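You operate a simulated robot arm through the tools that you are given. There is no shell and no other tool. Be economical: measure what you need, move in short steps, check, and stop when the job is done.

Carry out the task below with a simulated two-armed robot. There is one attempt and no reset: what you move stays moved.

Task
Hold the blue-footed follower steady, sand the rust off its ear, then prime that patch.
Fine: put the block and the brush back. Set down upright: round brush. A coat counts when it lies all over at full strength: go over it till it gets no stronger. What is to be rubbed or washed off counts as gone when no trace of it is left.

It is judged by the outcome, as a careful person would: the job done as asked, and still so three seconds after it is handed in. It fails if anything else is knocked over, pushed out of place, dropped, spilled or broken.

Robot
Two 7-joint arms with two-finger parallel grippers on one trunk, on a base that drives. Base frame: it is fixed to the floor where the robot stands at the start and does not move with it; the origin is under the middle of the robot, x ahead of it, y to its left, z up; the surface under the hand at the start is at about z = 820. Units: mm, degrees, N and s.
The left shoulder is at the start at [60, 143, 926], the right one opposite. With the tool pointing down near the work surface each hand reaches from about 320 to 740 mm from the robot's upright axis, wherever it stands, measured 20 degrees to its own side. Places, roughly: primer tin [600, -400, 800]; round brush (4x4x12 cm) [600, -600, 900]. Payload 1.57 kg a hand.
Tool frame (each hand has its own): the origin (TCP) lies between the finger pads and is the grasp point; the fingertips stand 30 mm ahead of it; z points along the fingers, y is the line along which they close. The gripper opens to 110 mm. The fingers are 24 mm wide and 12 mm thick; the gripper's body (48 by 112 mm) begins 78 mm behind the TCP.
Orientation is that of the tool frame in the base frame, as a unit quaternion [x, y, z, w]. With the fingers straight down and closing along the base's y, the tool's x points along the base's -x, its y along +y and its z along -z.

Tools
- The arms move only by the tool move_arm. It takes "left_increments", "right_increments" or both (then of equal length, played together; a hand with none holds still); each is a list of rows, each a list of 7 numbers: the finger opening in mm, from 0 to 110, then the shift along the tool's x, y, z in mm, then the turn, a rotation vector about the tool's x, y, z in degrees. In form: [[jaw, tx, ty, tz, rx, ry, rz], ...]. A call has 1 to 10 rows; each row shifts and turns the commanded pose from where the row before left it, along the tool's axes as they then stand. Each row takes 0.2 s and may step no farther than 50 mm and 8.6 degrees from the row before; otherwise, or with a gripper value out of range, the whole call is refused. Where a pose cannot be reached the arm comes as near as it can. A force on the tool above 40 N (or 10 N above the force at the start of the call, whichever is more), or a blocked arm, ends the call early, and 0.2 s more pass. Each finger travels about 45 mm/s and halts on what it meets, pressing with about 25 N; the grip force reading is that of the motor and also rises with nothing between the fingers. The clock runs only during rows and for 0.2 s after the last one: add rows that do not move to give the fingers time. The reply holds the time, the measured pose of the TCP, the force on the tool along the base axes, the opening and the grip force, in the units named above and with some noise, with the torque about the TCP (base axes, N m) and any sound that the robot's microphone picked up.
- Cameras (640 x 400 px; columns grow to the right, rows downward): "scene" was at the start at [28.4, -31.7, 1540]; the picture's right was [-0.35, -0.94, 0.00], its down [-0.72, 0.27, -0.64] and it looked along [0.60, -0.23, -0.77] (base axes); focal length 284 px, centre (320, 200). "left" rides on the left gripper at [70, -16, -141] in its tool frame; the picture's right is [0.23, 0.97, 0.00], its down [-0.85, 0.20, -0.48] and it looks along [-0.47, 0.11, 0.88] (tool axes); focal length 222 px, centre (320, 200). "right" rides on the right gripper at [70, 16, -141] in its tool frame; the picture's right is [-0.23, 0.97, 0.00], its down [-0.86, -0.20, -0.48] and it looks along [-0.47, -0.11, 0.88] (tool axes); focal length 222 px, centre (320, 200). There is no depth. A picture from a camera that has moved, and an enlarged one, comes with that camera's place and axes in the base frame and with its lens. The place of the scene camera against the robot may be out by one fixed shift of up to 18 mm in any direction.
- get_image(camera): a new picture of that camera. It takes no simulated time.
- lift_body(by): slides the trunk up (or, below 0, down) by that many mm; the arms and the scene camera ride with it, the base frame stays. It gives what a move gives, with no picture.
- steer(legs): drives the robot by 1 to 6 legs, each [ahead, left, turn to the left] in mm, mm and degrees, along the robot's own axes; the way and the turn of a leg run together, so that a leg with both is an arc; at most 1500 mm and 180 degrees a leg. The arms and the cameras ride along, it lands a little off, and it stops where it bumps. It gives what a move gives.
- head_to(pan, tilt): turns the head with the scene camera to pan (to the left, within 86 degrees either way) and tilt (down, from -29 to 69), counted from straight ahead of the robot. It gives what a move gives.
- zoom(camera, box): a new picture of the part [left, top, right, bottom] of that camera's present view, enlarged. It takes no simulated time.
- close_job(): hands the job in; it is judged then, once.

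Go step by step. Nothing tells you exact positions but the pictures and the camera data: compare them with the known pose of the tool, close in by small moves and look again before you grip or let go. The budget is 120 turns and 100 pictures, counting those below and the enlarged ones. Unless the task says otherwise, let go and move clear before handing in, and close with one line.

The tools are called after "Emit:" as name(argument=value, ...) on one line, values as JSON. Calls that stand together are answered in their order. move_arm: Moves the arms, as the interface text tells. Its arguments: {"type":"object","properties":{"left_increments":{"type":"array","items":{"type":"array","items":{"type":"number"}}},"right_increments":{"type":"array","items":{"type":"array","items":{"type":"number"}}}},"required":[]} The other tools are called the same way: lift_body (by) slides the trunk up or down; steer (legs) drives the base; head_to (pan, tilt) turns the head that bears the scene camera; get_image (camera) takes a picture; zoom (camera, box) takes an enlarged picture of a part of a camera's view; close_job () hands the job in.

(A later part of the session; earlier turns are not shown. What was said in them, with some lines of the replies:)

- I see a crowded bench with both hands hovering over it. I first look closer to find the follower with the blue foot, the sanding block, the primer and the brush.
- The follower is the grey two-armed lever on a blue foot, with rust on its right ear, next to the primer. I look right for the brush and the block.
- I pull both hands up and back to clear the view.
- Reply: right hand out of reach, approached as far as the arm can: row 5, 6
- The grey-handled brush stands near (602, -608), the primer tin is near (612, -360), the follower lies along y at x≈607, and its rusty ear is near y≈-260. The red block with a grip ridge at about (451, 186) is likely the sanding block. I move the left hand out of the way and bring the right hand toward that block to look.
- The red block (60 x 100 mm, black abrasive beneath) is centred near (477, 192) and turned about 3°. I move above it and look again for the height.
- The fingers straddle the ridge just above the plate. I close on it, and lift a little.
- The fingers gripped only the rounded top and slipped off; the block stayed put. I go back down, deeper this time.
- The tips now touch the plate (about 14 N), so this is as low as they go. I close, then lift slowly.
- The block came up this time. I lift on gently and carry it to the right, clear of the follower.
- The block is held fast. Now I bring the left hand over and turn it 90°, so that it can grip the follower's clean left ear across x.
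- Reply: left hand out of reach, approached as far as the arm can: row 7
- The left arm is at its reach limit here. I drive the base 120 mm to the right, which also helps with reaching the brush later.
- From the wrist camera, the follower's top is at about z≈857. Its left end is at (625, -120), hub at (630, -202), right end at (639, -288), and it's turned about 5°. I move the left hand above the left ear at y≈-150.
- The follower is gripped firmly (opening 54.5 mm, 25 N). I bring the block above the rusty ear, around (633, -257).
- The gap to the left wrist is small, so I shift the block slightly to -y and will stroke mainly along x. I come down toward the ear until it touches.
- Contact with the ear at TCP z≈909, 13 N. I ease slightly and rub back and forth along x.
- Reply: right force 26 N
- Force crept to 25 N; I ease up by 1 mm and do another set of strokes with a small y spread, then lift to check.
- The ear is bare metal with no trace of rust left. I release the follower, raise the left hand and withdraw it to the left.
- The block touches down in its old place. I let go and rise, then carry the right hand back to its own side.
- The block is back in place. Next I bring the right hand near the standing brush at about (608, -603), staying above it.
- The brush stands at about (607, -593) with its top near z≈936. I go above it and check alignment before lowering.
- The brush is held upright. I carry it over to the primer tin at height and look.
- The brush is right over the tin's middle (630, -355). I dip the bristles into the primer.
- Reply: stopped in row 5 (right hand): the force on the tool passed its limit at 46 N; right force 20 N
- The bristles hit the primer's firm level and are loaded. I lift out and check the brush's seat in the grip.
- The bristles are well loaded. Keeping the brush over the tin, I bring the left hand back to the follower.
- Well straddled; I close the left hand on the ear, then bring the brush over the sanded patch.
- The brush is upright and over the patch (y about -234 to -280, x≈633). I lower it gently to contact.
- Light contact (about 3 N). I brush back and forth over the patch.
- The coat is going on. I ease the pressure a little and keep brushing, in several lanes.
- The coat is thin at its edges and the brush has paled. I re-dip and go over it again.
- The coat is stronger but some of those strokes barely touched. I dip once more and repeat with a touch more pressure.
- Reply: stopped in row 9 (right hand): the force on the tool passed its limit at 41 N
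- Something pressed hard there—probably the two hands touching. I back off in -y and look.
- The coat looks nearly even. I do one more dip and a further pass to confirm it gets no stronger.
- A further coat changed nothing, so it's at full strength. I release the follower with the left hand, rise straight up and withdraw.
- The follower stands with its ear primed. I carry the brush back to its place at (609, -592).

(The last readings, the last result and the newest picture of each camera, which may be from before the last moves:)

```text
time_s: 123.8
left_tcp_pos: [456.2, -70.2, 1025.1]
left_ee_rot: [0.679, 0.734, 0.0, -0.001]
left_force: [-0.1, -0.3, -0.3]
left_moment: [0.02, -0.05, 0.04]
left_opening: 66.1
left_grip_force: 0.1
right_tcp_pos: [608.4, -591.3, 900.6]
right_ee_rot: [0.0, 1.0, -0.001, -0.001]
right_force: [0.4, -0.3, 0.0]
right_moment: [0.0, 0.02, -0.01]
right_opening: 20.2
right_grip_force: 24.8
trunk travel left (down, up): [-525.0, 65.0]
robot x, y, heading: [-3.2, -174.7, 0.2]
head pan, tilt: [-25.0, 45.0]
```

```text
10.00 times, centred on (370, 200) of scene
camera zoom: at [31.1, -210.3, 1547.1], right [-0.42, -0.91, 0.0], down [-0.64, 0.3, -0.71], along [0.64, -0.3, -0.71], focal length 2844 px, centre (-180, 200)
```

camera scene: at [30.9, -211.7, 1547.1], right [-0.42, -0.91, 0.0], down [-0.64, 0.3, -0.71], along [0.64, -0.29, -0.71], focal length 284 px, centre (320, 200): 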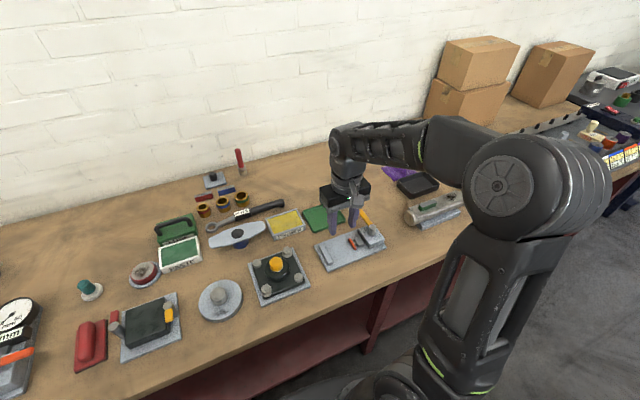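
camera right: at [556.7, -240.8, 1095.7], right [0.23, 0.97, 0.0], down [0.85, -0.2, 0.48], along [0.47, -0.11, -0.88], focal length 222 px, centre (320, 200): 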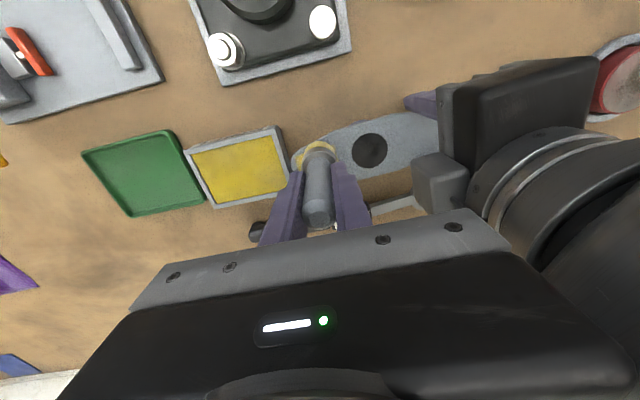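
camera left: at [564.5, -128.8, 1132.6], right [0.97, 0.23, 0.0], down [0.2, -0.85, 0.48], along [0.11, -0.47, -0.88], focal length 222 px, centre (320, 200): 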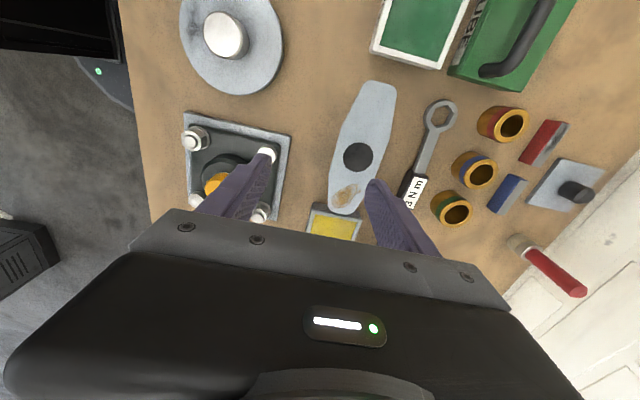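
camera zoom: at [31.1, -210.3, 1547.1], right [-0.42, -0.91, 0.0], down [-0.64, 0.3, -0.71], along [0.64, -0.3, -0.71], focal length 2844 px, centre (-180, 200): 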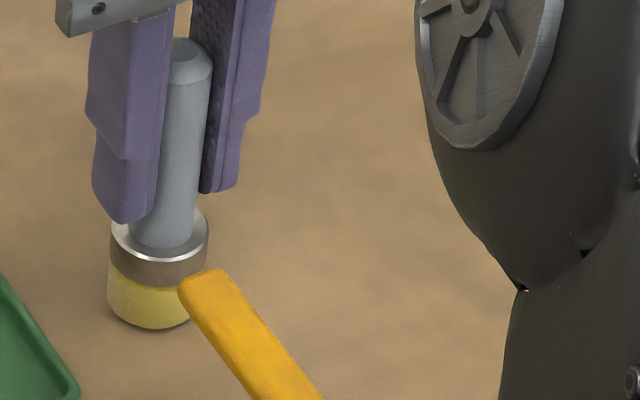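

Emit:
move_arm(right_increments=[[0, 0, 0, 1, 0, 0, 0], [0, 0, 0, 1, 0, 0, 0], [0, 0, 0, 0, 0, 0, 0]])

```text
time_s: 124.5
left_tcp_pos: [456.4, -69.8, 1025.3]
left_ee_rot: [0.679, 0.734, 0.001, 0.0]
left_force: [0.9, 0.7, -0.8]
left_moment: [-0.01, 0.01, -0.01]
left_opening: 65.9
left_grip_force: 0.1
right_tcp_pos: [608.1, -590.7, 900.0]
right_ee_rot: [0.001, 1.0, -0.002, 0.001]
right_force: [0.6, -3.3, 7.8]
right_moment: [-0.11, -0.19, -0.04]
right_opening: 20.3
right_grip_force: 24.9
trunk travel left (down, up): [-525.0, 65.0]
robot x, y, heading: [-0.7, -170.4, 0.3]
head pan, tilt: [-25.0, 45.0]
```

The brush is on the bench. I open slowly, wait, and rise straight up.

Emit:
move_arm(right_increments=[[0, 0, 0, -0.7, 0, 0, 0], [22, 0, 0, 0, 0, 0, 0], [26, 0, 0, 0, 0, 0, 0], [36, 0, 0, 0, 0, 0, 0], [46, 0, 0, 0, 0, 0, 0], [46, 0, 0, 0, 0, 0, 0]])

Emit:
zoom(camera="scene", box=[340, 170, 400, 220])

```text
time_s: 126.0
left_tcp_pos: [455.5, -70.5, 1026.0]
left_ee_rot: [0.678, 0.735, 0.0, 0.0]
left_force: [-0.4, 0.4, -0.6]
left_moment: [-0.02, 0.03, 0.01]
left_opening: 66.3
left_grip_force: 0.1
right_tcp_pos: [608.4, -591.8, 899.3]
right_ee_rot: [0.0, 1.0, -0.001, -0.001]
right_force: [0.5, -0.5, 0.5]
right_moment: [0.04, 0.01, -0.01]
right_opening: 46.3
right_grip_force: 0.1
trunk travel left (down, up): [-525.0, 65.0]
robot x, y, heading: [-0.4, -172.1, 0.2]
head pan, tilt: [-25.0, 45.0]
```

```text
8.00 times, centred on (370, 195) of scene
camera zoom: at [31.1, -210.3, 1547.1], right [-0.42, -0.91, 0.0], down [-0.64, 0.3, -0.71], along [0.64, -0.3, -0.71], focal length 2276 px, centre (-80, 240)
```

zoom: 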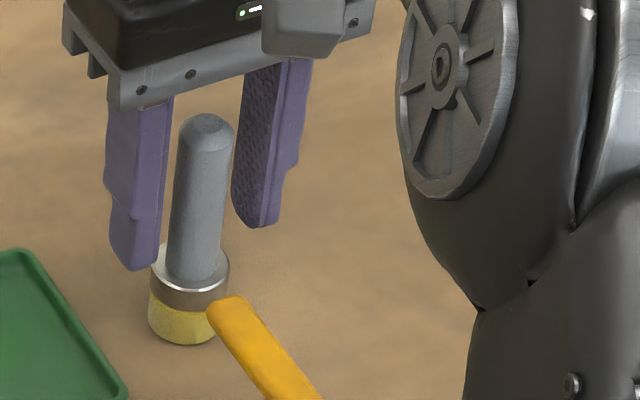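

The brush stands upright on its own. I rise clear and make a last check of the bench.

Emit:
move_arm(right_increments=[[46, 0, 0, -20, 0, 0, 0], [46, 0, 0, -40, 0, 0, 0], [46, 0, 0, -40, 0, 0, 0], [46, 30, 10, 0, 0, 0, 0], [46, 45, 10, 0, 0, 0, 0], [46, 45, 10, 0, 0, 0, 0], [46, 0, 0, 0, 0, 0, 0]])

Emit:
get_image(camera="scene")

Emit:
zoom(camera="scene", box=[180, 150, 400, 290])

```text
time_s: 127.5
left_tcp_pos: [456.9, -70.7, 1025.5]
left_ee_rot: [0.679, 0.734, 0.001, 0.0]
left_force: [-0.2, 0.5, -0.3]
left_moment: [0.01, -0.02, 0.0]
left_opening: 66.0
left_grip_force: 0.1
right_tcp_pos: [487.5, -557.7, 988.1]
right_ee_rot: [0.0, 1.0, -0.001, -0.001]
right_force: [-0.7, -0.1, -0.9]
right_moment: [0.02, 0.01, -0.02]
right_opening: 45.9
right_grip_force: 0.1
right hand out of reach, approached as far as the arm can: row 3
trunk travel left (down, up): [-525.0, 65.0]
robot x, y, heading: [3.0, -175.8, 0.1]
head pan, tilt: [-25.0, 45.0]
```

```text
15 pictures are left
camera scene: at [31.8, -210.4, 1547.1], right [-0.42, -0.91, 0.0], down [-0.64, 0.3, -0.71], along [0.64, -0.3, -0.71], focal length 284 px, centre (320, 200)
```

scene: 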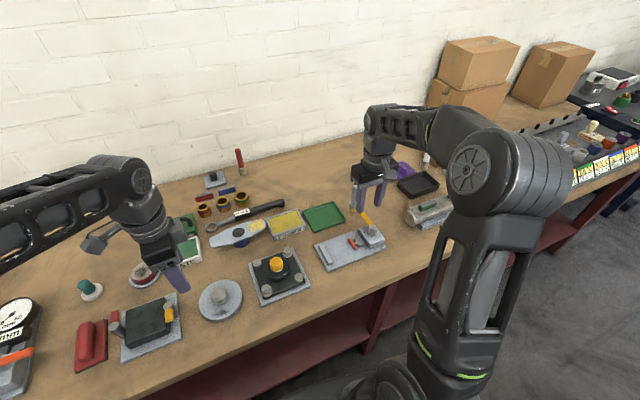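

```text
2.86 times, centred on (290, 220) of scene
camera zoom: at [31.8, -210.4, 1547.1], right [-0.42, -0.91, 0.0], down [-0.64, 0.3, -0.71], along [0.64, -0.3, -0.71], focal length 813 px, centre (406, 143)
```

zoom: 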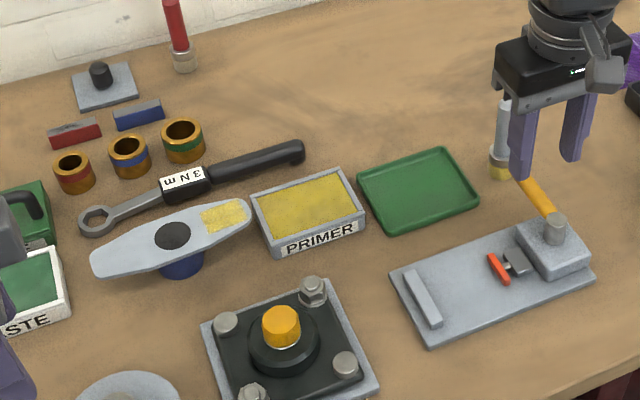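

Everything stands in its place: the block is back, the brush is upright, and the follower's ear is sanded and primed. I hand the job in.

Emit:
close_job()

```text
The job is handed in.
```

I held the blue-footed follower, sanded the rust off its ear until none showed, and primed the patch until another coat made no visible difference. The block is back in its place, the round brush stands upright in its own, and both hands are clear. The follower may have shifted a few millimetres during the work, and the two hands bumped once while I was priming, but nothing was knocked over.
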